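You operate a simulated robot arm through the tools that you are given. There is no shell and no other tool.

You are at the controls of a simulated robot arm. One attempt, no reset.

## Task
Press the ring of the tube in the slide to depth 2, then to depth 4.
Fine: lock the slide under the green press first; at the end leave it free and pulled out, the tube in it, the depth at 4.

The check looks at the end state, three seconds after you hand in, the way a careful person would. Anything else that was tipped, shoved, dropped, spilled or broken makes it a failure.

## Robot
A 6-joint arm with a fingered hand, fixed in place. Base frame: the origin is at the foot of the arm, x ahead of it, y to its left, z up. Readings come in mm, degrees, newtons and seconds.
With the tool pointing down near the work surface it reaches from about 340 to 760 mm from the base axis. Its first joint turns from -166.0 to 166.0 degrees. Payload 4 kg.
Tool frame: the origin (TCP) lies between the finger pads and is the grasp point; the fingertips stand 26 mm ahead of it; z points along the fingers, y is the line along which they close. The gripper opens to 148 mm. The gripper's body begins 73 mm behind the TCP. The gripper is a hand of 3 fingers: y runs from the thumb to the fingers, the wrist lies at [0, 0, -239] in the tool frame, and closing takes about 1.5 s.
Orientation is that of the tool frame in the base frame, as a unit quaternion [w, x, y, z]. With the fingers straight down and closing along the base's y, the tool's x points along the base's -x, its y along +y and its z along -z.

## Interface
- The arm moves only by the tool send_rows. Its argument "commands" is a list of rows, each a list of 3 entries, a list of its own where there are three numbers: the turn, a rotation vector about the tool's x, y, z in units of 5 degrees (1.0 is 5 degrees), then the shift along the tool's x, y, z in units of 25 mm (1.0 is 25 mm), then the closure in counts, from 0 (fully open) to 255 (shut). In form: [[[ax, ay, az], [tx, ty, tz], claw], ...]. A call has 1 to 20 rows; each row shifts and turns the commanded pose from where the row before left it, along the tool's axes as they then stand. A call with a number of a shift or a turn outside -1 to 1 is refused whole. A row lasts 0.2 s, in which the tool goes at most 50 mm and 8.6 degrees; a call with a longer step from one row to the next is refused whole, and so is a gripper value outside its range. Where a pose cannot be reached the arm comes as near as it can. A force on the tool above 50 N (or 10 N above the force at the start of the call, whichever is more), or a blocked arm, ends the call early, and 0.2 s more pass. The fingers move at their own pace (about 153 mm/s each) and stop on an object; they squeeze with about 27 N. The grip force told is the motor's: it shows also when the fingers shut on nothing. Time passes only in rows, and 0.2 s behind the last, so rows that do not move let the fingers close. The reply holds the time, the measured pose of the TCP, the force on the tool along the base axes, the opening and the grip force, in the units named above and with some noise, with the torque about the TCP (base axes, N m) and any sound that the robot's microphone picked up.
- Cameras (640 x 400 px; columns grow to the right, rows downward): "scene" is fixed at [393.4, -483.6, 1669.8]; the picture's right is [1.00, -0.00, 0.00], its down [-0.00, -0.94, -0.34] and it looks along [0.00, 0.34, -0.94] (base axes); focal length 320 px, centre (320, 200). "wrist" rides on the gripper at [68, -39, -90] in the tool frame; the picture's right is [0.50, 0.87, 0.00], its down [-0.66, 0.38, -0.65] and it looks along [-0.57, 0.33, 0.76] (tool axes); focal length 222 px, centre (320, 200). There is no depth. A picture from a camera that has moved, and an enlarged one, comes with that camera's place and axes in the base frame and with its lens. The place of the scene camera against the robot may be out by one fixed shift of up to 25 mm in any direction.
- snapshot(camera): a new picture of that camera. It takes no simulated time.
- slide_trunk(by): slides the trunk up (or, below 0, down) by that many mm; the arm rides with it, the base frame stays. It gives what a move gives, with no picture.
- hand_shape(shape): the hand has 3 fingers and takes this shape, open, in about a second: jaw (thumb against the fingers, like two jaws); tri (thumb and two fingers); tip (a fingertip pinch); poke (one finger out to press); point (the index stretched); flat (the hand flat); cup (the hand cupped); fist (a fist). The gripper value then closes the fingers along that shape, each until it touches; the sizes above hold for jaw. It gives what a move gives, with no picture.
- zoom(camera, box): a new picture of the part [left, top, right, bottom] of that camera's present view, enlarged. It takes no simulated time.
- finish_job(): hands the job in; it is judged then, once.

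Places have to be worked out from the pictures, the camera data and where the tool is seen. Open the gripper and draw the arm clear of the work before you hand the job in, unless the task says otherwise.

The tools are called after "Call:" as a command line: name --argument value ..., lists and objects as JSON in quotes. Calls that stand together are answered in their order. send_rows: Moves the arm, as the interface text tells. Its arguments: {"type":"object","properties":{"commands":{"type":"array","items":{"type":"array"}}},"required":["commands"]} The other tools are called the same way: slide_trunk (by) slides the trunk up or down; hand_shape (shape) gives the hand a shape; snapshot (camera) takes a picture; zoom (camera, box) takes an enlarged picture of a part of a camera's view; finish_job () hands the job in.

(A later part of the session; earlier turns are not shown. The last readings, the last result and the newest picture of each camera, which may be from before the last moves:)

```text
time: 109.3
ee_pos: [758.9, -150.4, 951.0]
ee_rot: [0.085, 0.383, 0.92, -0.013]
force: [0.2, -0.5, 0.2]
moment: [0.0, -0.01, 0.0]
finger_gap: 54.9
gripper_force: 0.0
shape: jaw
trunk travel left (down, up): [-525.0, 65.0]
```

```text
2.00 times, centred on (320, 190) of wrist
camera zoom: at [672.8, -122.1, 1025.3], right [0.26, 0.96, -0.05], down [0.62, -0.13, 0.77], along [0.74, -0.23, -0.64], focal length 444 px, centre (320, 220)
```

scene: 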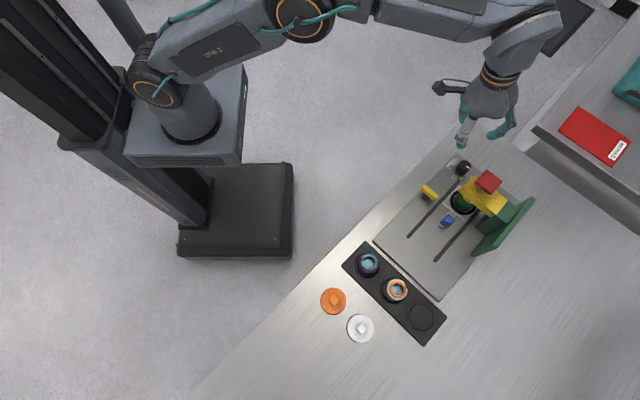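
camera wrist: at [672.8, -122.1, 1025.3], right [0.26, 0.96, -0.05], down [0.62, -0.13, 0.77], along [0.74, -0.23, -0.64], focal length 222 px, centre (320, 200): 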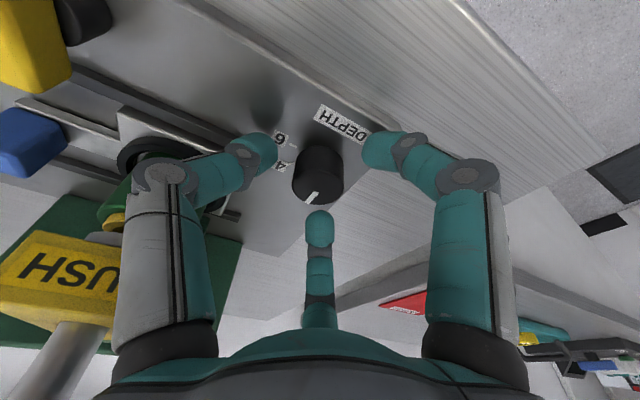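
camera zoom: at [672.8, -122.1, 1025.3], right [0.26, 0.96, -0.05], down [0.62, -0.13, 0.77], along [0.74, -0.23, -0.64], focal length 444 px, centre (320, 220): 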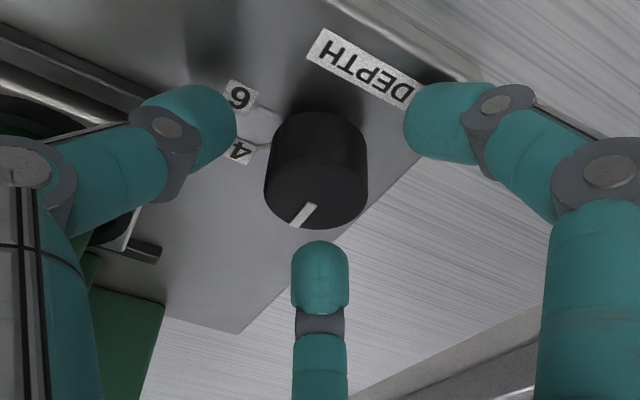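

No contact on the way down. I close on the knob.

Call:
send_rows --commands '[[[0, 0, 0], [0, 0, 0], 185], [[0, 0, 0], [0, 0, 0], 200], [[0, 0, 0], [0, 0, 0], 215], [[0, 0, 0], [0, 0, 0], 230], [[0, 0, 0], [0, 0, 0], 230]]'

Call:
zoom --camera "wrist" --box '[220, 90, 420, 290]'

```text
time: 110.5
ee_pos: [759.8, -151.0, 950.2]
ee_rot: [0.086, 0.383, 0.92, -0.012]
force: [0.6, -2.5, -2.0]
moment: [-0.04, 0.08, -0.01]
finger_gap: 23.8
gripper_force: 27.1
shape: jaw
trunk travel left (down, up): [-525.0, 65.0]
```

```text
2.00 times, centred on (320, 190) of wrist
camera zoom: at [672.7, -122.5, 1025.3], right [0.27, 0.96, -0.05], down [0.62, -0.13, 0.77], along [0.74, -0.23, -0.64], focal length 444 px, centre (320, 220)
```

zoom: 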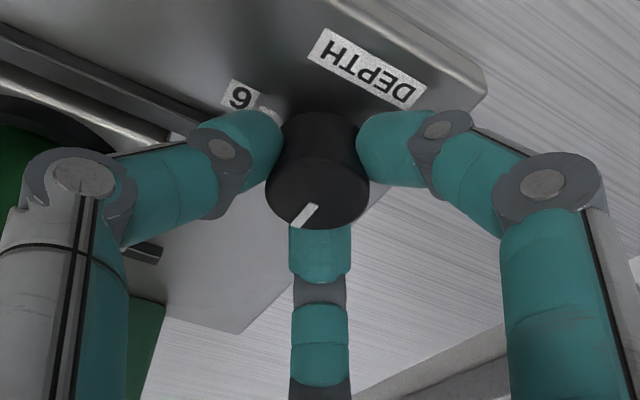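

Gripped (27 N). I turn clockwise 25° first and check the line and sounds.

Call:
send_rows --commands '[[[0, 0, 0.6], [0, 0, 0], 230], [[0, 0, 0.6], [0, 0, 0], 230], [[0, 0, 0.6], [0, 0, 0], 230], [[0, 0, 0.6], [0, 0, 0], 230], [[0, 0, 0.6], [0, 0, 0], 230], [[0, 0, 0.6], [0, 0, 0], 230], [[0, 0, 0.6], [0, 0, 0], 230], [[0, 0, 0.6], [0, 0, 0], 230], [[0, 0, 0], [0, 0, 0], 230]]'

Call:
zoom --camera "wrist" --box '[220, 90, 420, 290]'

Call:
zoom --camera "scene" --box '[430, 140, 530, 230]'

```text
time: 112.5
ee_pos: [759.1, -150.0, 950.6]
ee_rot: [0.087, 0.565, 0.821, 0.006]
force: [-4.2, -9.4, -5.4]
moment: [-0.27, 0.38, 0.01]
finger_gap: 23.7
gripper_force: 26.8
shape: jaw
trunk travel left (down, up): [-525.0, 65.0]
```

```text
2.00 times, centred on (320, 190) of wrist
camera zoom: at [687.5, -94.1, 1025.3], right [0.63, 0.78, 0.03], down [0.48, -0.41, 0.77], along [0.61, -0.48, -0.63], focal length 444 px, centre (320, 220)
```

zoom: 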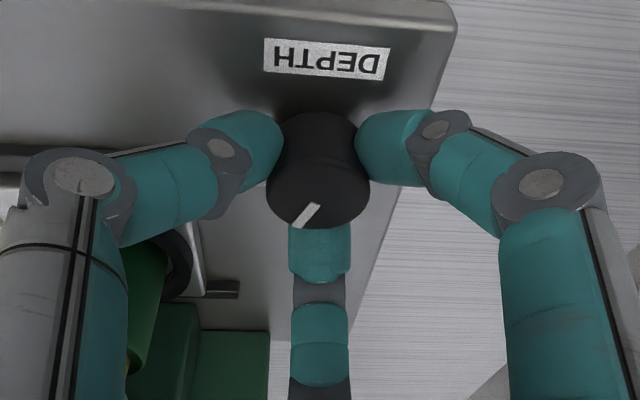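

```text
4.44 times, centred on (480, 185) of scene
camera zoom: at [393.4, -483.6, 1669.8], right [1.0, 0.0, 0.0], down [0.0, -0.94, -0.34], along [0.0, 0.34, -0.94], focal length 1422 px, centre (-391, 267)
```

zoom: 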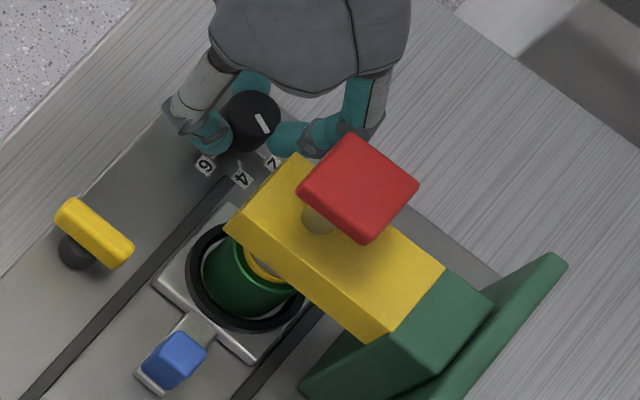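

The knob follows the hand. I turn the remaining 21°.

Call:
send_rows --commands '[[[0, 0, 0.6], [0, 0, 0], 230], [[0, 0, 0.6], [0, 0, 0], 230], [[0, 0, 0.6], [0, 0, 0], 230], [[0, 0, 0.6], [0, 0, 0], 230], [[0, 0, 0.6], [0, 0, 0], 230], [[0, 0, 0.6], [0, 0, 0], 230], [[0, 0, 0.6], [0, 0, 0], 230], [[0, 0, 0], [0, 0, 0], 230]]'

Call:
zoom --camera "wrist" --box '[220, 90, 420, 290]'

Call:
zoom --camera "scene" --box '[440, 145, 490, 190]'

```text
time: 113.5
ee_pos: [739.8, -165.3, 946.0]
ee_rot: [0.088, 0.622, 0.777, 0.032]
force: [29.1, 26.0, 1.0]
moment: [0.45, -0.41, 0.16]
finger_gap: 20.5
gripper_force: 27.0
shape: jaw
out of reach, approached as far as the arm can: row 2, 3, 4
trunk travel left (down, up): [-525.0, 65.0]
stopped in row 4: the force on the tool passed its limit at 51 N (the readings are from after the stop); the commanded pose is now the measured one
```

```text
2.00 times, centred on (320, 190) of wrist
camera zoom: at [674.1, -101.8, 1020.0], right [0.73, 0.68, 0.09], down [0.38, -0.51, 0.77], along [0.57, -0.52, -0.63], focal length 444 px, centre (320, 220)
```

zoom: 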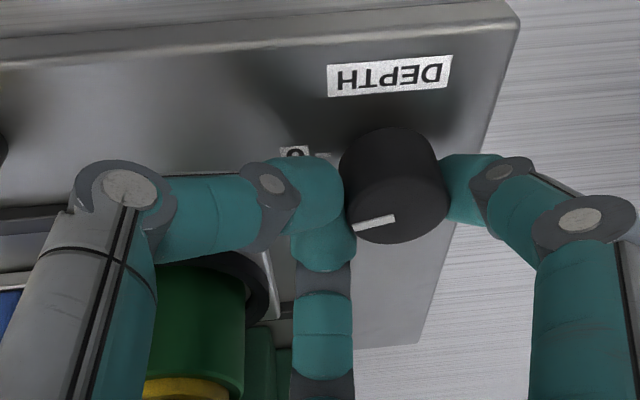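

```text
8.89 times, centred on (465, 168) of scene
camera zoom: at [393.4, -483.6, 1669.8], right [1.0, 0.0, 0.0], down [0.0, -0.94, -0.34], along [0.0, 0.34, -0.94], focal length 2844 px, centre (-969, 489)
```

zoom: 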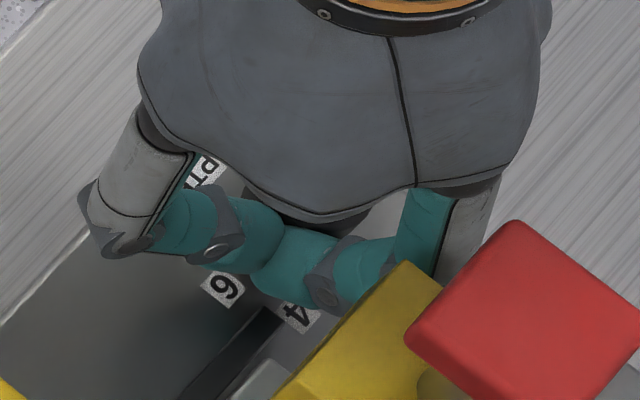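

The spin ran into a joint limit partway, so the arm drifted and the hand dragged against the knob (force stop). I first open the fingers to relieve it and look.

Call:
send_rows --commands '[[[0, 0, 0], [0, 0, 0], 195], [[0, 0, 0], [0, 0, 0], 185]]'

Call:
snapshot --camera "wrist"

Call:
zoom --camera "scene" --box '[400, 130, 520, 250]'

```text
time: 114.0
ee_pos: [733.0, -172.1, 944.4]
ee_rot: [0.086, 0.623, 0.777, 0.027]
force: [-1.4, 2.6, 8.7]
moment: [-0.01, 0.27, 0.15]
finger_gap: 44.5
gripper_force: 0.1
shape: jaw
trunk travel left (down, up): [-525.0, 65.0]
```

```text
taken
camera wrist: at [667.9, -108.7, 1020.0], right [0.73, 0.68, 0.08], down [0.39, -0.51, 0.77], along [0.56, -0.53, -0.64], focal length 222 px, centre (320, 200)
```

wrist: 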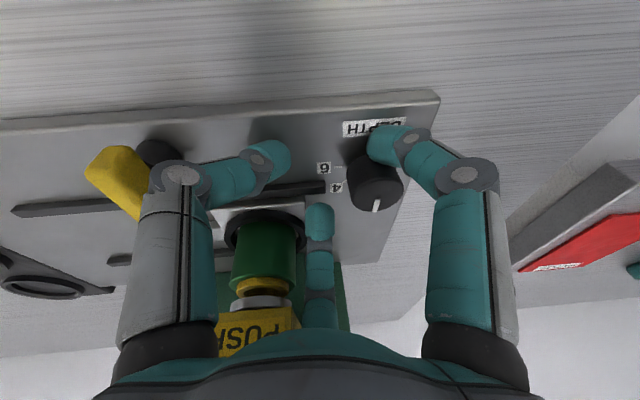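

```text
3.33 times, centred on (460, 190) of scene
camera zoom: at [393.4, -483.6, 1669.8], right [1.0, 0.0, 0.0], down [0.0, -0.94, -0.34], along [0.0, 0.34, -0.94], focal length 1067 px, centre (-147, 233)
```

zoom: 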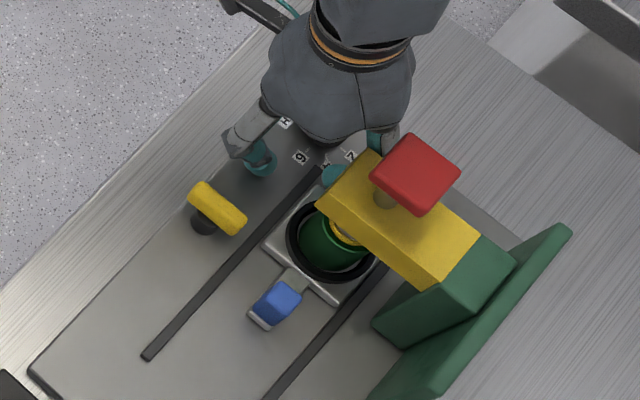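

The device hasn't shifted. The finger nearest the press is beside the head, so I lift straight up in steps.

Call:
send_rows --commands '[[[0, 0, 0], [-0.03, 0.045, -0.295], 185], [[0, 0, 0], [-0.1, 0.149, -0.984], 185], [[0, 0, 0], [-0.1, 0.149, -0.984], 185], [[0, 0, 0], [-0.1, 0.149, -0.984], 185], [[0, 0, 0], [0, 0, 0], 185]]'

Call:
snapshot --camera "wrist"

Call:
zoom --camera "scene" --box '[400, 130, 520, 250]'

```text
time: 115.2
ee_pos: [721.2, -179.4, 1017.9]
ee_rot: [0.089, 0.62, 0.779, 0.032]
force: [7.0, 7.1, -4.8]
moment: [-0.09, 0.42, 0.46]
finger_gap: 39.6
gripper_force: 0.0
shape: jaw
out of reach, approached as far as the arm can: row 2, 3, 4
trunk travel left (down, up): [-525.0, 65.0]
```

```text
taken
camera wrist: at [653.7, -117.4, 1093.2], right [0.72, 0.68, 0.09], down [0.39, -0.51, 0.77], along [0.57, -0.52, -0.64], focal length 222 px, centre (320, 200)
```

wrist: 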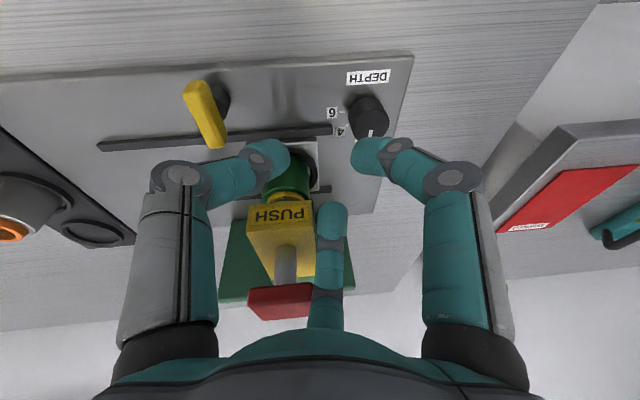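

```text
3.33 times, centred on (460, 190) of scene
camera zoom: at [393.4, -483.6, 1669.8], right [1.0, 0.0, 0.0], down [0.0, -0.94, -0.34], along [0.0, 0.34, -0.94], focal length 1067 px, centre (-147, 233)
```

zoom: 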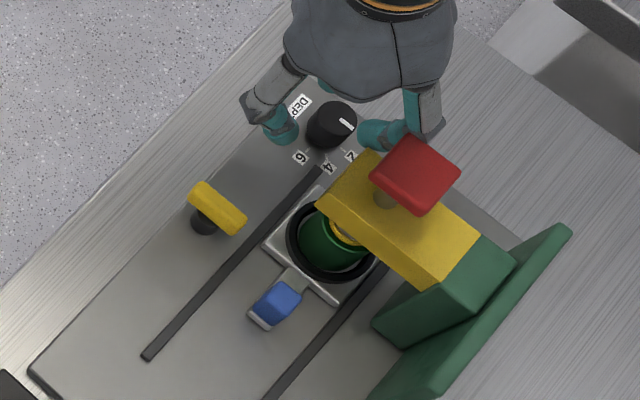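

A finger is lightly touching the side of the press head because the arm is still at its spin limit. I move off along +u and rotate back counter-clockwise, away from the limit and the head.

Call:
send_rows --commands '[[[0, 0, -0.5], [0.17, 0.27, 0.02], 185], [[0, 0, -1], [0.17, 0.27, 0.02], 185], [[0, 0, -1], [0, 0, 0], 185], [[0, 0, -1], [0, 0, 0], 185], [[0, 0, -1], [0, 0, 0], 185], [[0, 0, 0], [0, 0, 0], 185]]'

Call:
snapshot --camera "wrist"

Call:
zoom --camera "scene" --box '[400, 130, 520, 250]'

```text
time: 116.7
ee_pos: [730.7, -170.0, 1018.1]
ee_rot: [0.091, 0.459, 0.884, 0.011]
force: [-0.3, 0.0, 0.0]
moment: [-0.02, 0.03, 0.03]
finger_gap: 40.8
gripper_force: 0.0
shape: jaw
trunk travel left (down, up): [-525.0, 65.0]
```

```text
taken
camera wrist: at [646.3, -130.8, 1092.7], right [0.42, 0.91, 0.01], down [0.56, -0.27, 0.78], along [0.71, -0.32, -0.62], focal length 222 px, centre (320, 200)
```

wrist: 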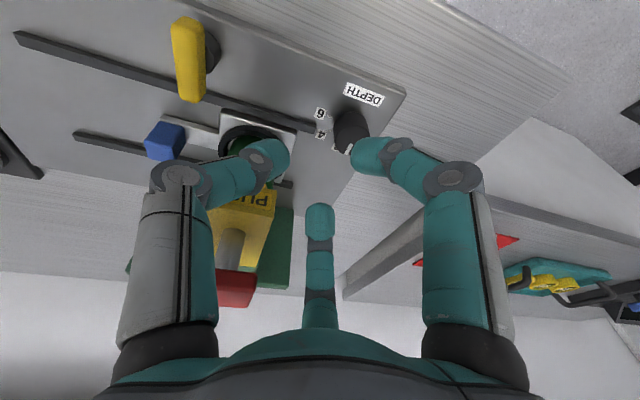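

```text
3.33 times, centred on (460, 190) of scene
camera zoom: at [393.4, -483.6, 1669.8], right [1.0, 0.0, 0.0], down [0.0, -0.94, -0.34], along [0.0, 0.34, -0.94], focal length 1067 px, centre (-147, 233)
```

zoom: 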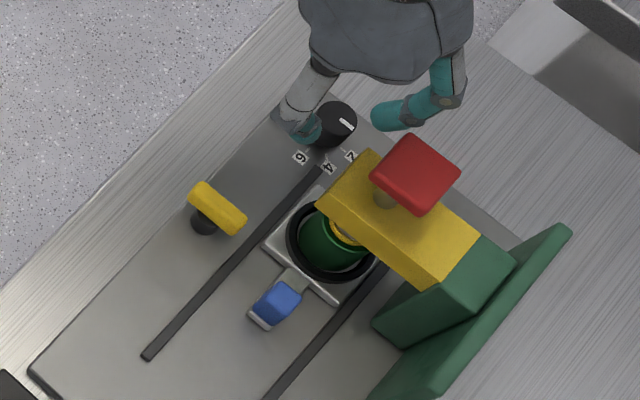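

Free of contact, everything in place. I check the knob's line now.

Call:
zoom --camera "scene" --box '[445, 145, 490, 185]'

Call:
zoom --camera "wrist" --box '[290, 70, 410, 170]'

```text
10.00 times, centred on (468, 165) of scene
camera zoom: at [393.4, -483.6, 1669.8], right [1.0, 0.0, 0.0], down [0.0, -0.94, -0.34], along [0.0, 0.34, -0.94], focal length 3200 px, centre (-1155, 550)
```

zoom: 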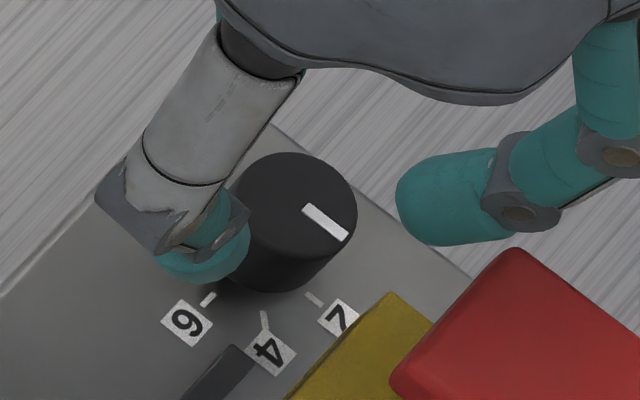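

```text
4.00 times, centred on (350, 120) of wrist
camera zoom: at [646.3, -130.8, 1092.7], right [0.42, 0.91, 0.01], down [0.56, -0.27, 0.78], along [0.71, -0.32, -0.62], focal length 888 px, centre (200, 520)
```

zoom: 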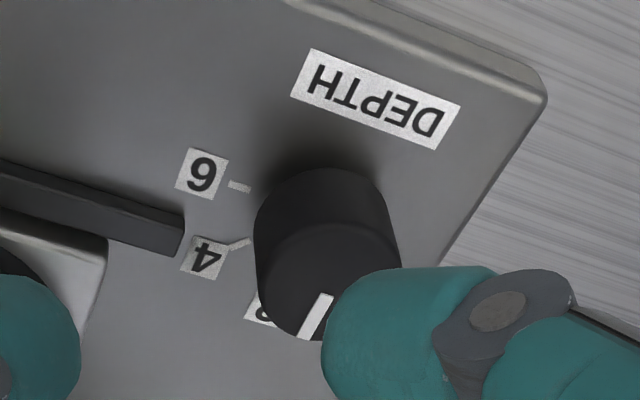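

The line is back on 2 (the knob sprang or was dragged back). I'll redo it from a spin with room: re-centre over the knob and start from a more counter-clockwise hand angle, staying off the limit.

Call:
send_rows --commands '[[[0, 0, 0], [-0.025, 0.65, 0.1], 178], [[0, 0, 0], [-0.025, 0.65, 0.1], 178], [[0, 0, -0.85], [0, 0, 0], 178], [[0, 0, -0.85], [0, 0, 0], 178], [[0, 0, -0.85], [0, 0, 0], 178], [[0, 0, -0.85], [0, 0, 0], 178], [[0, 0, 0], [0, 0, 0], 178]]'

Call:
snapshot --camera "wrist"

```text
time: 118.2
ee_pos: [757.5, -152.6, 1019.2]
ee_rot: [0.092, 0.323, 0.942, -0.002]
force: [0.1, -0.5, -0.1]
moment: [-0.02, -0.01, -0.02]
finger_gap: 44.3
gripper_force: 0.2
shape: jaw
trunk travel left (down, up): [-525.0, 65.0]
```

```text
taken
camera wrist: at [667.0, -135.2, 1092.3], right [0.14, 0.99, -0.04], down [0.63, -0.06, 0.78], along [0.77, -0.13, -0.63], focal length 222 px, centre (320, 200)
```

wrist: 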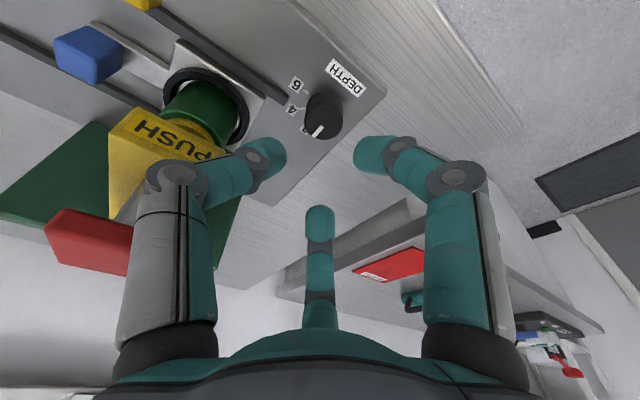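

Centred at xang≈142°. I descend on the knob and close.

Call:
send_rows --commands '[[[0, 0, 0], [0.156, -0.037, 0.896], 178], [[0, 0, 0], [0.156, -0.037, 0.896], 178], [[0, 0, 0], [0.156, -0.037, 0.896], 178], [[0, 0, 0], [0, 0, 0], 178], [[0, 0, 0], [0, 0, 0], 200], [[0, 0, 0], [0, 0, 0], 220], [[0, 0, 0], [0, 0, 0], 235], [[0, 0, 0], [0, 0, 0], 235]]'

Call:
zoom --camera "wrist" --box '[220, 90, 420, 290]'

```text
time: 120.0
ee_pos: [757.8, -151.1, 947.8]
ee_rot: [0.091, 0.324, 0.942, -0.002]
force: [-1.6, 0.0, -2.6]
moment: [0.03, 0.17, 0.0]
finger_gap: 23.2
gripper_force: 26.7
shape: jaw
trunk travel left (down, up): [-525.0, 65.0]
```

```text
2.00 times, centred on (320, 190) of wrist
camera zoom: at [668.3, -135.5, 1022.3], right [0.14, 0.99, -0.04], down [0.63, -0.06, 0.78], along [0.77, -0.13, -0.63], focal length 444 px, centre (320, 220)
```

zoom: 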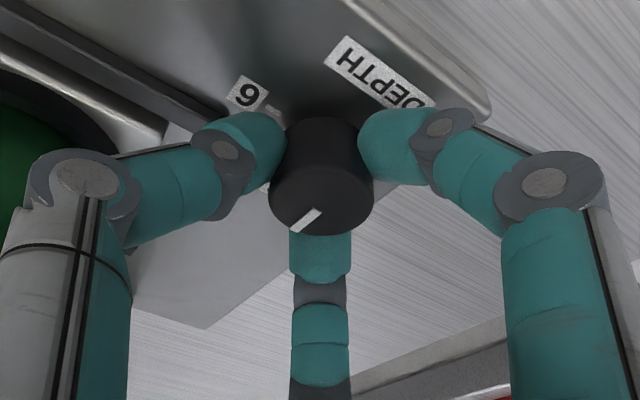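

Gripped. I turn 30° clockwise in small steps, staying short of the spin limit.

Call:
send_rows --commands '[[[0, 0, 0.6], [0, 0, 0], 235], [[0, 0, 0.6], [0, 0, 0], 235], [[0, 0, 0.6], [0, 0, 0], 235], [[0, 0, 0.6], [0, 0, 0], 235], [[0, 0, 0.6], [0, 0, 0], 235], [[0, 0, 0.6], [0, 0, 0], 235], [[0, 0, 0.6], [0, 0, 0], 235], [[0, 0, 0.6], [0, 0, 0], 235], [[0, 0, 0.6], [0, 0, 0], 235], [[0, 0, 0.6], [0, 0, 0], 235], [[0, 0, 0], [0, 0, 0], 235]]'

Call:
zoom --camera "wrist" --box '[220, 90, 420, 290]'

Call:
zoom --camera "scene" --box '[445, 145, 490, 185]'

```text
time: 122.5
ee_pos: [757.5, -152.0, 948.9]
ee_rot: [0.089, 0.557, 0.826, 0.021]
force: [-3.8, -10.5, -9.6]
moment: [-0.38, 0.39, -0.05]
finger_gap: 22.6
gripper_force: 27.1
shape: jaw
trunk travel left (down, up): [-525.0, 65.0]
```

```text
2.00 times, centred on (320, 190) of wrist
camera zoom: at [683.6, -98.5, 1023.2], right [0.61, 0.79, 0.06], down [0.47, -0.42, 0.77], along [0.63, -0.45, -0.63], focal length 444 px, centre (320, 220)
```

zoom: 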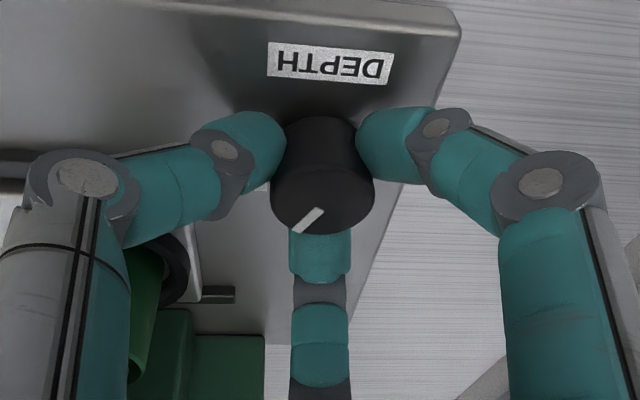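

```text
10.00 times, centred on (468, 165) of scene
camera zoom: at [393.4, -483.6, 1669.8], right [1.0, 0.0, 0.0], down [0.0, -0.94, -0.34], along [0.0, 0.34, -0.94], focal length 3200 px, centre (-1155, 550)
```

zoom: 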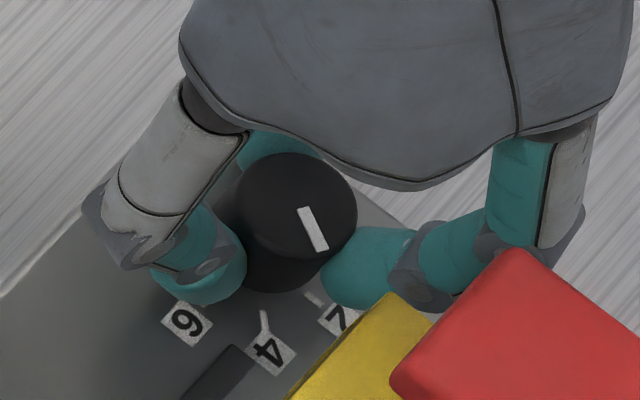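

The line is now at about 293° (turned ~24°). I take 3° more, which is still inside the limit, then open to see whether it holds or snaps to a detent.

Call:
send_rows --commands '[[[0, 0, 0.35], [0, 0, 0], 235], [[0, 0, 0.35], [0, 0, 0], 235], [[0, 0, 0], [0, 0, 0], 235]]'

Call:
zoom --camera "scene" --box '[445, 145, 490, 185]'

```text
time: 123.2
ee_pos: [758.4, -152.6, 949.8]
ee_rot: [0.087, 0.582, 0.808, 0.024]
force: [-5.4, -10.4, -10.7]
moment: [-0.4, 0.46, 0.01]
finger_gap: 22.6
gripper_force: 26.9
shape: jaw
trunk travel left (down, up): [-525.0, 65.0]
```

```text
10.00 times, centred on (468, 165) of scene
camera zoom: at [393.4, -483.6, 1669.8], right [1.0, 0.0, 0.0], down [0.0, -0.94, -0.34], along [0.0, 0.34, -0.94], focal length 3200 px, centre (-1155, 550)
```

zoom: 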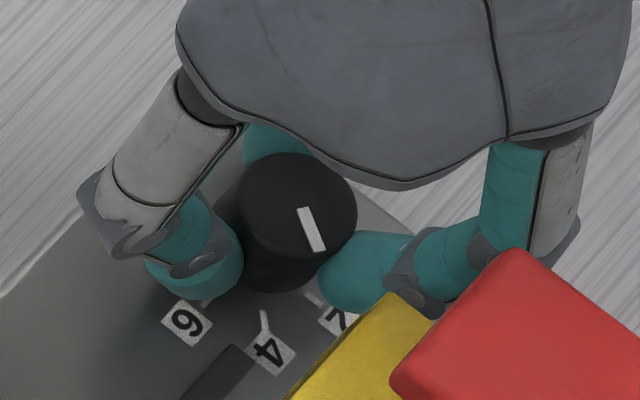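

Line ≈ 291°, just past halfway to 4. I open the fingers and see where it stays.

Call:
send_rows --commands '[[[0, 0, 0], [0, 0, 0], 205], [[0, 0, 0], [0, 0, 0], 178], [[0, 0, 0], [0, 0, 0], 178], [[0, 0, 0], [0, 0, 0], 178]]'

Call:
zoom --camera "scene" --box '[445, 145, 490, 185]'

Call:
zoom --camera "wrist" --box '[220, 90, 420, 290]'

```text
time: 124.2
ee_pos: [758.2, -149.7, 950.3]
ee_rot: [0.089, 0.581, 0.809, 0.024]
force: [0.1, 0.0, -0.8]
moment: [-0.03, 0.0, -0.02]
finger_gap: 44.4
gripper_force: 0.1
shape: jaw
trunk travel left (down, up): [-525.0, 65.0]
```

```text
10.00 times, centred on (468, 165) of scene
camera zoom: at [393.4, -483.6, 1669.8], right [1.0, 0.0, 0.0], down [0.0, -0.94, -0.34], along [0.0, 0.34, -0.94], focal length 3200 px, centre (-1155, 550)
```

zoom: 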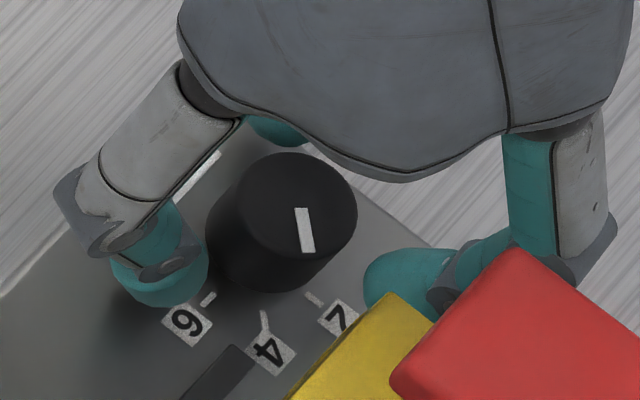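

```text
2.00 times, centred on (320, 190) of wrist
camera zoom: at [686.9, -93.4, 1024.4], right [0.66, 0.75, 0.07], down [0.44, -0.46, 0.77], along [0.61, -0.48, -0.63], focal length 444 px, centre (320, 220)
```

zoom: 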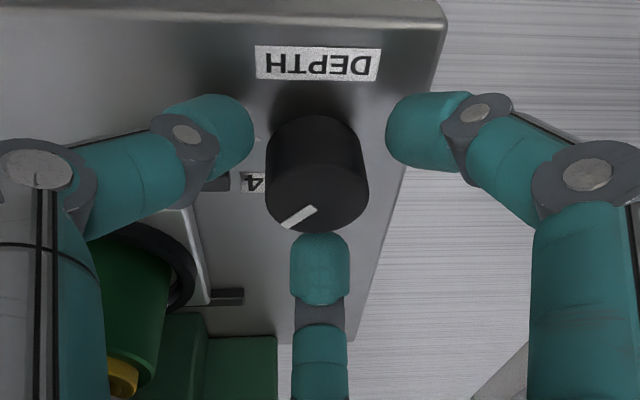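

Opening let it settle: computed from the wrist view, the line now points at 270.5°, exactly the "4" tick. I lift off vertically, then rotate the hand back away from its limit.

Call:
send_rows --commands '[[[0, 0, 0], [-0.058, 0.071, -0.492], 178], [[0, 0, 0], [-0.058, 0.071, -0.492], 178], [[0, 0, 0], [-0.058, 0.071, -0.492], 178], [[0, 0, 0], [0, 0, 0], 178]]'

Call:
zoom --camera "wrist" --box '[220, 70, 420, 270]'

```text
time: 125.2
ee_pos: [757.3, -153.2, 986.4]
ee_rot: [0.089, 0.581, 0.809, 0.025]
force: [-0.1, -0.1, 0.3]
moment: [-0.01, -0.01, -0.02]
finger_gap: 44.6
gripper_force: 0.0
shape: jaw
trunk travel left (down, up): [-525.0, 65.0]
```

```text
2.00 times, centred on (320, 170) of wrist
camera zoom: at [686.9, -95.6, 1061.8], right [0.66, 0.75, 0.07], down [0.44, -0.46, 0.77], along [0.61, -0.48, -0.63], focal length 444 px, centre (320, 260)
```

zoom: 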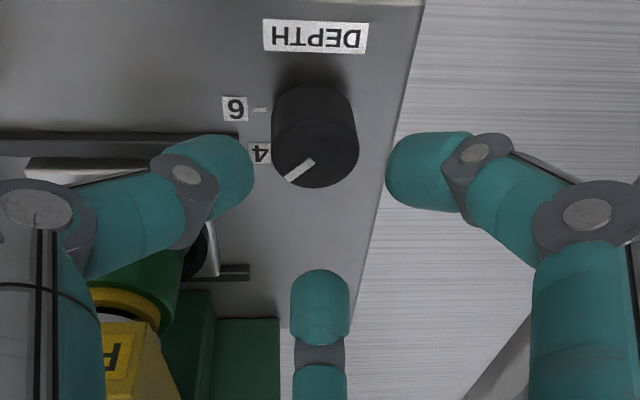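

Knob stays at 4. I rotate the hand back, retreat toward the robot and up, then spin to the earlier pressing orientation.

Call:
send_rows --commands '[[[0, 0, -1], [0, 0, 0], 178], [[0, 0, -1], [0, 0, 0], 178], [[0, 0, -1], [0, 0, 0], 178], [[0, 0, -1], [0, 0, 0], 178], [[0, 0, -1], [0, 0, 0], 178], [[0, 0, -1], [0, 0, 0], 178], [[0, 0, 0], [0.41, 0, -0.785], 178], [[0, 0, 0], [0.41, 0, -0.785], 178], [[0, 0, 0], [0.41, 0, -0.785], 255], [[0, 0, 0], [0.41, 0, -0.785], 255]]'

Call:
send_rows --commands '[[[0, 0, -1], [0, 0, 0], 255], [[0, 0, -1], [0, 0, 0], 255], [[0, 0, -1], [0, 0, 0], 255], [[0, 0, -1], [0, 0, 0], 255], [[0, 0, -1], [0, 0, 0], 255], [[0, 0, -1], [0, 0, 0], 255], [[0, 0, -1], [0, 0, 0], 255], [[0, 0, -1], [0, 0, 0], 255], [[0, 0, -1], [0, 0, 0], 255], [[0, 0, -1], [0, 0, 0], 255], [[0, 0, -1], [0, 0, 0], 255], [[0, 0, -1], [0, 0, 0], 255], [[0, 0, -1], [0, 0, 0], 255], [[0, 0, -1], [0, 0, 0], 255], [[0, 0, -1], [0, 0, 0], 255], [[0, 0, -1], [0, 0, 0], 255], [[0, 0, -1], [0, 0, 0], 255], [[0, 0, -1], [0, 0, 0], 255], [[0, 0, -1], [0, 0, 0], 255], [[0, 0, -1], [0, 0, 0], 255]]'

Call:
send_rows --commands '[[[0, 0, -1], [0, 0, 0], 255], [[0, 0, -1], [0, 0, 0], 255], [[0, 0, -1], [0, 0, 0], 255], [[0, 0, 0], [0, 0, 0], 255]]'

Call:
snapshot --camera "wrist"

Call:
zoom --camera "scene" --box '[430, 130, 550, 230]'

```text
time: 127.5
ee_pos: [714.5, -119.6, 1057.6]
ee_rot: [0.091, 0.353, 0.931, 0.0]
force: [0.5, -0.5, -0.4]
moment: [-0.04, 0.0, -0.01]
finger_gap: 0.0
gripper_force: 27.1
shape: jaw
trunk travel left (down, up): [-525.0, 65.0]
```

```text
time: 131.7
ee_pos: [714.4, -120.6, 1057.3]
ee_rot: [0.06, -0.487, 0.868, -0.07]
force: [-0.2, -0.5, 0.7]
moment: [-0.01, -0.01, 0.0]
finger_gap: 0.0
gripper_force: 27.7
shape: jaw
trunk travel left (down, up): [-525.0, 65.0]
```

```text
time: 132.7
ee_pos: [714.6, -119.0, 1056.1]
ee_rot: [0.05, -0.596, 0.798, -0.077]
force: [0.6, -0.5, -0.4]
moment: [0.03, -0.02, -0.02]
finger_gap: 0.0
gripper_force: 27.6
shape: jaw
trunk travel left (down, up): [-525.0, 65.0]
```

```text
taken
camera wrist: at [718.0, -188.9, 1153.0], right [-0.96, -0.24, -0.15], down [-0.28, 0.77, 0.57], along [-0.02, 0.59, -0.81], focal length 222 px, centre (320, 200)
```

wrist: 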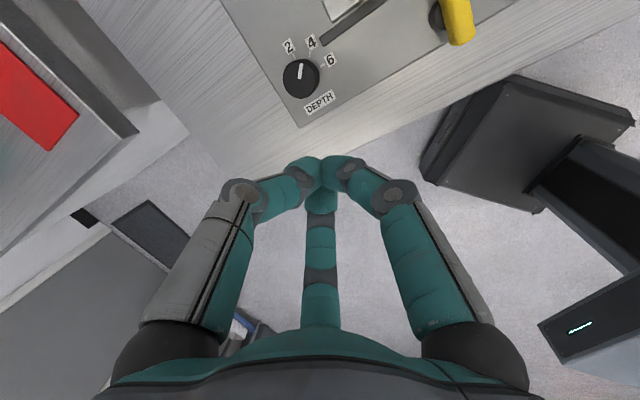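

```text
4.00 times, centred on (490, 180) of scene
camera zoom: at [393.4, -483.6, 1669.8], right [1.0, 0.0, 0.0], down [0.0, -0.94, -0.34], along [0.0, 0.34, -0.94], focal length 1280 px, centre (-360, 280)
```

zoom: 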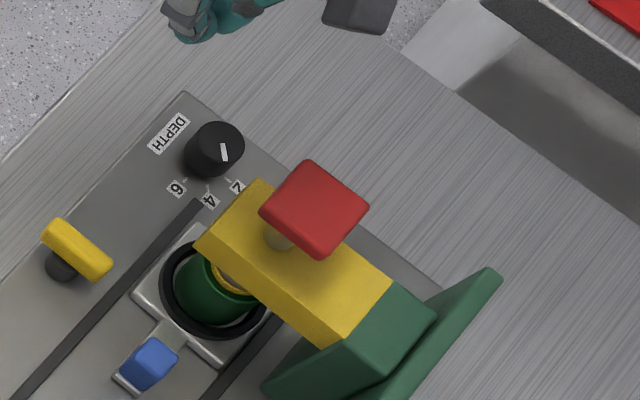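

I double-check the knob at high zoom from both cameras.

Call:
zoom --camera "wrist" --box '[260, 20, 360, 120]'

Call:
zoom --camera "scene" --box '[445, 145, 490, 185]'

```text
4.00 times, centred on (310, 70) of wrist
camera zoom: at [718.0, -188.9, 1153.0], right [-0.96, -0.24, -0.15], down [-0.28, 0.77, 0.57], along [-0.02, 0.59, -0.81], focal length 888 px, centre (360, 720)
```

zoom: 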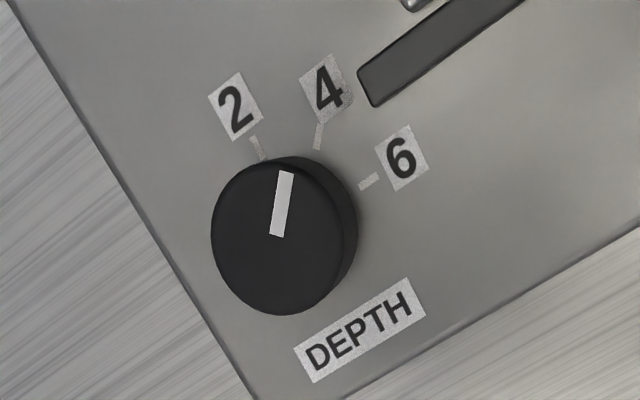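

```text
10.00 times, centred on (468, 165) of scene
camera zoom: at [393.4, -483.6, 1669.8], right [1.0, 0.0, 0.0], down [0.0, -0.94, -0.34], along [0.0, 0.34, -0.94], focal length 3200 px, centre (-1155, 550)
```

zoom: 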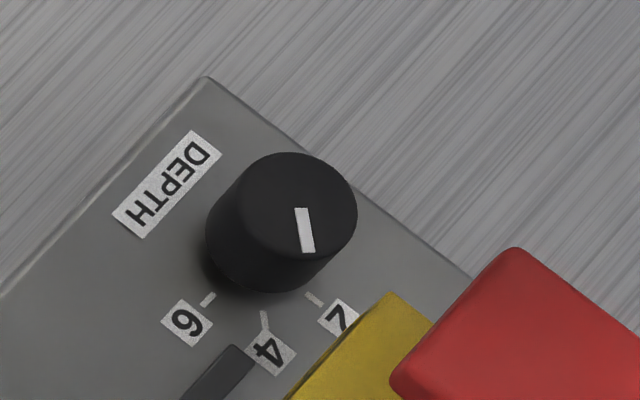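

Both views show the line parallel to the "4" tick. Now I go back up and over toward the red plate.

Call:
send_rows --commands '[[[0, 0, 0], [0.1, -0.2, -0.9], 255], [[0, 0, 0], [0.1, -0.1, -0.9], 255], [[0, 0, 0], [0.83, -0.2, -0.1], 255], [[0, 0, 0], [0.83, -0.2, -0.1], 255], [[0, 0, 0], [0.83, -0.2, -0.1], 255], [[0, 0, 0], [0.83, -0.2, -0.1], 255], [[0, 0, 0], [0.83, -0.2, -0.1], 255], [[0, 0, 0], [0, 0, 0], 255]]'

Call:
snapshot --camera "wrist"

```text
time: 134.4
ee_pos: [704.1, -230.2, 1122.0]
ee_rot: [0.05, -0.597, 0.797, -0.077]
force: [0.0, 0.4, -1.2]
moment: [-0.01, 0.01, -0.02]
finger_gap: 0.3
gripper_force: 27.0
shape: jaw
trunk travel left (down, up): [-525.0, 65.0]
```

```text
taken
camera wrist: at [708.7, -298.7, 1217.0], right [-0.96, -0.24, -0.15], down [-0.28, 0.77, 0.57], along [-0.02, 0.59, -0.81], focal length 222 px, centre (320, 200)
```

wrist: 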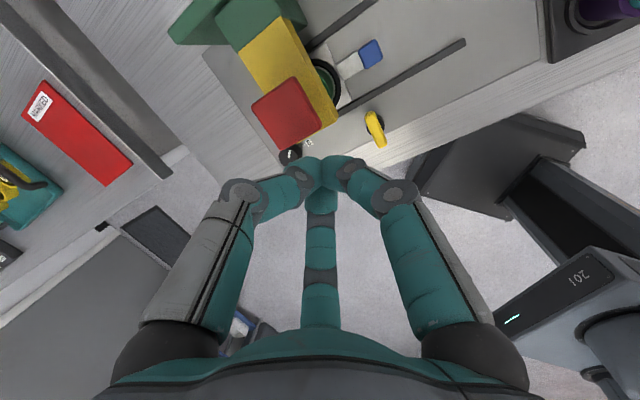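

I add the 10° outward tilt here.

Call:
send_rows --commands '[[[0.966, 0.259, 0], [0, 0, 0], 255], [[0.966, 0.259, 0], [0, 0, 0], 255], [[0, 0, 0], [0, 0, 0], 255]]'

```text
time: 135.2
ee_pos: [705.2, -229.2, 1120.2]
ee_rot: [0.082, -0.589, 0.789, -0.157]
force: [0.5, -0.2, -0.3]
moment: [-0.02, -0.01, 0.01]
finger_gap: 0.0
gripper_force: 26.8
shape: jaw
trunk travel left (down, up): [-525.0, 65.0]
```

Tilt OK. I move over the red plate.

Call:
send_rows --commands '[[[0, 0, 0], [0.005, -0.658, 0.35], 255], [[0, 0, 0], [0.005, -0.658, 0.35], 255], [[0, 0, 0], [0, 0, 0], 255]]'

Call:
zoom --camera "wrist" --box '[250, 70, 410, 230]'

Call:
zoom --camera "scene" --box '[430, 130, 550, 230]'

```text
time: 136.1
ee_pos: [740.6, -240.0, 1114.1]
ee_rot: [0.082, -0.589, 0.789, -0.158]
force: [-0.5, -0.7, -1.3]
moment: [-0.01, -0.01, 0.04]
finger_gap: 0.1
gripper_force: 27.2
shape: jaw
trunk travel left (down, up): [-525.0, 65.0]
```

```text
2.50 times, centred on (330, 150) of wrist
camera zoom: at [729.8, -300.8, 1216.0], right [-0.93, -0.25, -0.27], down [-0.35, 0.82, 0.45], along [0.11, 0.51, -0.85], focal length 555 px, centre (295, 325)
```

zoom: 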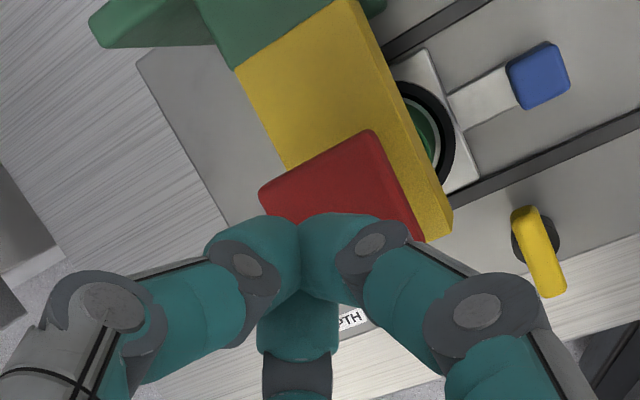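

```text
4.00 times, centred on (490, 180) of scene
camera zoom: at [393.4, -483.6, 1669.8], right [1.0, 0.0, 0.0], down [0.0, -0.94, -0.34], along [0.0, 0.34, -0.94], focal length 1280 px, centre (-360, 280)
```

zoom: 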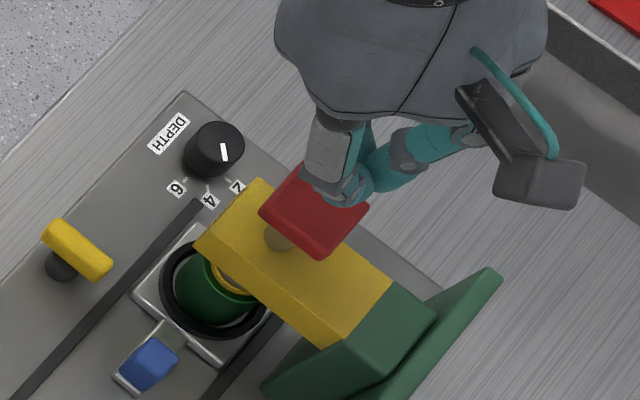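

Over the plate as before. I press down in small steps; the first press bottomed at TCP z≈1077.

Call:
send_rows --commands '[[[0, 0, 0], [-0.045, 0.275, 0.751], 255], [[0, 0, 0], [-0.009, 0.055, 0.15], 255], [[0, 0, 0], [-0.009, 0.055, 0.15], 255], [[0, 0, 0], [-0.009, 0.055, 0.15], 255], [[0, 0, 0], [-0.009, 0.055, 0.15], 255], [[0, 0, 0], [0, 0, 0], 255]]'

```text
time: 137.4
ee_pos: [739.5, -240.8, 1079.2]
ee_rot: [0.082, -0.587, 0.79, -0.157]
force: [-0.9, 0.7, 2.6]
moment: [0.02, 0.01, 0.0]
finger_gap: 0.0
gripper_force: 27.4
shape: jaw
trunk travel left (down, up): [-525.0, 65.0]
heard: click
```

A click with only 2.6 N — I keep pressing down in 3 mm steps until it bottoms.

Call:
send_rows --commands '[[[0, 0, 0], [-0.007, 0.041, 0.113], 255], [[0, 0, 0], [-0.007, 0.041, 0.113], 255], [[0, 0, 0], [0, 0, 0], 255]]'

```text
time: 138.2
ee_pos: [739.0, -240.7, 1075.7]
ee_rot: [0.083, -0.588, 0.789, -0.16]
force: [-2.0, 1.0, 20.4]
moment: [-0.05, -0.02, 0.01]
finger_gap: 0.0
gripper_force: 27.2
shape: jaw
trunk travel left (down, up): [-525.0, 65.0]
```

20 N at z 1075.7; I press further to make sure it reaches the stop.

Call:
send_rows --commands '[[[0, 0, 0], [-0.004, 0.027, 0.075], 255], [[0, 0, 0], [-0.004, 0.027, 0.075], 255], [[0, 0, 0], [0, 0, 0], 255], [[0, 0, 0], [0, 0, 0], 255]]'

Call:
zoom --camera "scene" --box '[430, 130, 550, 230]'

```text
time: 139.2
ee_pos: [737.7, -240.8, 1074.4]
ee_rot: [0.084, -0.588, 0.789, -0.16]
force: [-5.0, 1.3, 38.2]
moment: [-0.15, -0.03, -0.03]
finger_gap: 0.2
gripper_force: 27.7
shape: jaw
trunk travel left (down, up): [-525.0, 65.0]
```

```text
4.00 times, centred on (490, 180) of scene
camera zoom: at [393.4, -483.6, 1669.8], right [1.0, 0.0, 0.0], down [0.0, -0.94, -0.34], along [0.0, 0.34, -0.94], focal length 1280 px, centre (-360, 280)
```

zoom: 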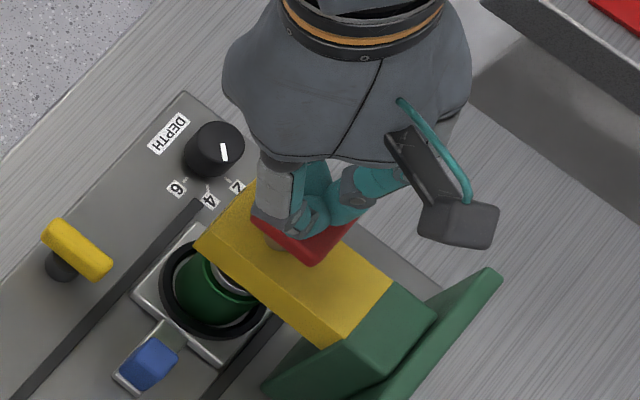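

38 N at z 1074.4, ~3 mm lower than the first press. One more mm to confirm it is a rigid stop.

Call:
send_rows --commands '[[[0, 0, 0], [-0.002, 0.013, 0.038], 255], [[0, 0, 0], [0, 0, 0], 255], [[0, 0, 0], [0, 0, 0], 255]]'

```text
time: 140.1
ee_pos: [737.9, -241.1, 1074.2]
ee_rot: [0.084, -0.586, 0.789, -0.16]
force: [-5.3, 2.1, 41.1]
moment: [-0.11, -0.04, -0.03]
finger_gap: 0.1
gripper_force: 27.5
shape: jaw
trunk travel left (down, up): [-525.0, 65.0]
```

Rigid: it is on the stop. I release upward.

Call:
send_rows --commands '[[[0, 0, 0], [0.028, -0.172, -0.47], 255], [[0, 0, 0], [0.045, -0.275, -0.75], 255], [[0, 0, 0], [0.045, -0.275, -0.75], 255], [[0, 0, 0], [0, 0, 0], 255]]'

Call:
zoom --camera "scene" --box '[430, 130, 550, 230]'

Call:
zoom --camera "wrist" --box '[250, 70, 410, 230]'

```text
time: 141.1
ee_pos: [740.2, -241.9, 1120.5]
ee_rot: [0.082, -0.588, 0.789, -0.158]
force: [0.4, -0.3, -0.4]
moment: [0.01, -0.03, -0.01]
finger_gap: 0.0
gripper_force: 26.9
shape: jaw
trunk travel left (down, up): [-525.0, 65.0]
```

```text
4.00 times, centred on (490, 180) of scene
camera zoom: at [393.4, -483.6, 1669.8], right [1.0, 0.0, 0.0], down [0.0, -0.94, -0.34], along [0.0, 0.34, -0.94], focal length 1280 px, centre (-360, 280)
```

zoom: 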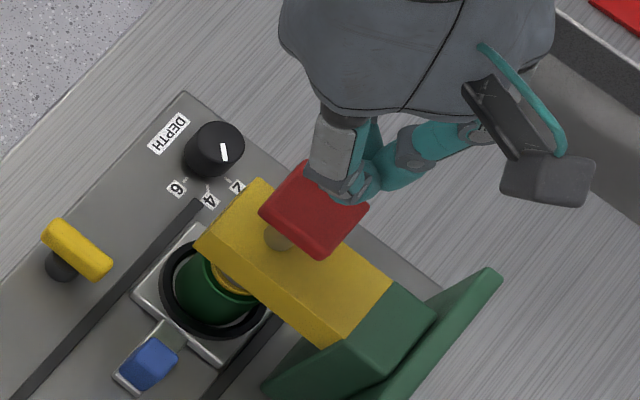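

```text
2.50 times, centred on (330, 150) of wrist
camera zoom: at [728.9, -302.0, 1221.2], right [-0.93, -0.25, -0.27], down [-0.35, 0.82, 0.45], along [0.11, 0.51, -0.85], focal length 555 px, centre (295, 325)
```

zoom: 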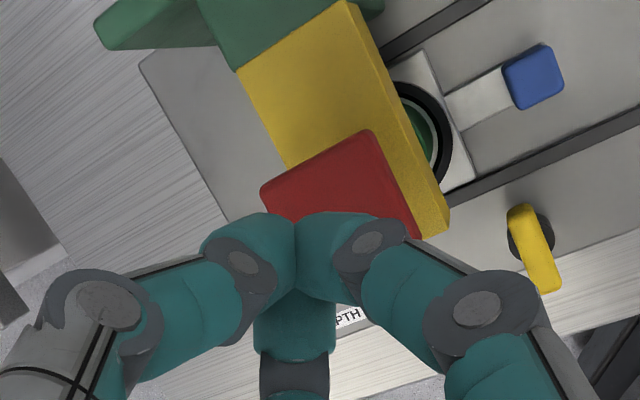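

The plate returned. Next is unlocking: I retreat toward the robot, make the tool vertical again, and turn to the grip angle for the wing.

Call:
send_rows --commands '[[[0, 0, 0], [-0.02, 0.66, -0.245], 255], [[0, 0, 0], [-0.02, 0.66, -0.245], 255], [[0, 0, 0], [-0.02, 0.66, -0.245], 255], [[-0.806, -0.1306, 0], [0, 0, 0], 255], [[-0.806, -0.1306, 0], [0, 0, 0], 255], [[-0.806, -0.1306, 0], [0, 0, 0], 255], [[-0.806, -0.1306, 0], [0, 0, 0], 255], [[-0.806, -0.1306, 0], [0, 0, 0], 255], [[0, 0, 0], [0, 0, 0], 145]]'

```text
time: 143.1
ee_pos: [677.2, -231.6, 1114.2]
ee_rot: [0.0, -0.598, 0.801, -0.001]
force: [-0.3, -0.8, -0.1]
moment: [0.04, 0.01, 0.01]
finger_gap: 61.4
gripper_force: 0.0
shape: jaw
out of reach, approached as far as the arm can: row 8
trunk travel left (down, up): [-525.0, 65.0]
```

Vertical again. I turn to xang≈225°, centre on the wing pivot (663,-222), and come down to hover.

Call:
send_rows --commands '[[[0, 0, 0.95], [0, 0, 0], 150], [[0, 0, 0.95], [0, 0, 0], 150], [[0, 0, 0.95], [0, 0, 0], 150], [[0, 0, 0.95], [0, 0, 0], 150], [[0, 0, 0.95], [0, 0, 0], 150], [[0, 0, 0.95], [0, 0, 0], 150], [[0, 0, 0], [0.13, 0.673, 0], 150], [[0, 0, 0], [0, 0, 0.864], 150], [[0, 0, 0], [0, 0, 0.864], 150], [[0, 0, 0], [0, 0, 0.864], 150], [[0, 0, 0], [0, 0, 0.864], 150], [[0, 0, 0], [0, 0, 0.8], 150], [[0, 0, 0], [0, 0, 0], 150]]'

Call:
snapshot --camera "wrist"

Call:
zoom --camera "wrist" --box '[220, 80, 420, 280]'

```text
time: 145.8
ee_pos: [661.4, -222.7, 1007.0]
ee_rot: [-0.001, -0.382, 0.924, 0.0]
force: [-0.2, -0.3, -0.9]
moment: [0.01, -0.02, 0.02]
finger_gap: 61.3
gripper_force: 0.2
shape: jaw
trunk travel left (down, up): [-525.0, 65.0]
```

```text
taken
camera wrist: at [643.3, -296.4, 1096.9], right [-0.97, 0.26, 0.0], down [0.2, 0.73, 0.65], along [0.17, 0.63, -0.76], focal length 222 px, centre (320, 200)
```

wrist: 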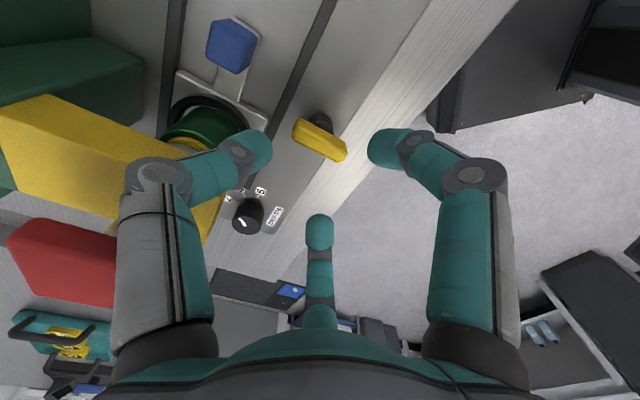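

```text
2.00 times, centred on (320, 180) of wrist
camera zoom: at [643.3, -296.4, 1096.9], right [-0.97, 0.26, 0.0], down [0.2, 0.73, 0.65], along [0.17, 0.63, -0.76], focal length 444 px, centre (320, 240)
```

zoom: 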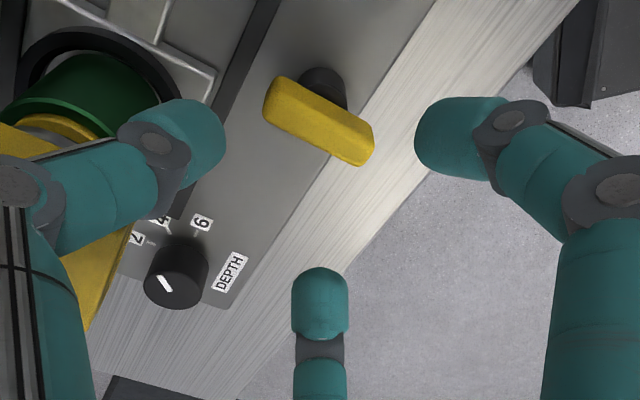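

The wing is crosswise and centred. I descend and grip it.

Call:
send_rows --commands '[[[0, 0, 0], [0, 0, 0.7], 145], [[0, 0, 0], [0, 0, 0.7], 145], [[0, 0, 0], [0, 0, 0.44], 145], [[0, 0, 0], [0, 0, 0], 180], [[0, 0, 0], [0, 0, 0], 210], [[0, 0, 0], [0, 0, 0], 235], [[0, 0, 0], [0, 0, 0], 255], [[0, 0, 0], [0, 0, 0], 255], [[0, 0, 0], [0, 0, 0], 255]]'

Call:
zoom --camera "wrist" --box '[220, 100, 420, 300]'

```text
time: 147.8
ee_pos: [665.2, -223.1, 961.3]
ee_rot: [0.0, -0.381, 0.924, 0.0]
force: [9.4, -8.9, -0.3]
moment: [-0.3, -0.3, 0.02]
finger_gap: 20.5
gripper_force: 27.2
shape: jaw
trunk travel left (down, up): [-525.0, 65.0]
```

```text
2.00 times, centred on (320, 200) of wrist
camera zoom: at [644.9, -297.3, 1050.8], right [-0.97, 0.26, 0.0], down [0.2, 0.73, 0.65], along [0.17, 0.63, -0.76], focal length 444 px, centre (320, 200)
```

zoom: 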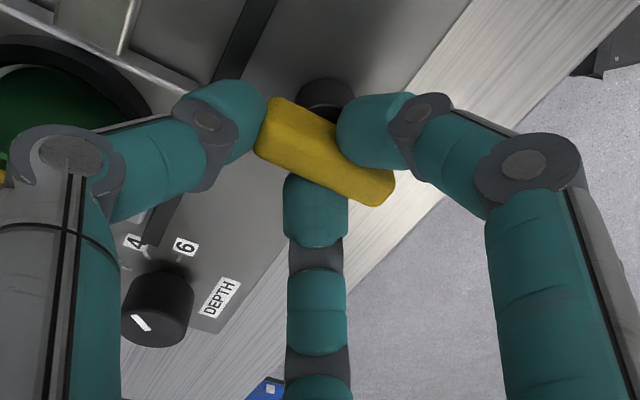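

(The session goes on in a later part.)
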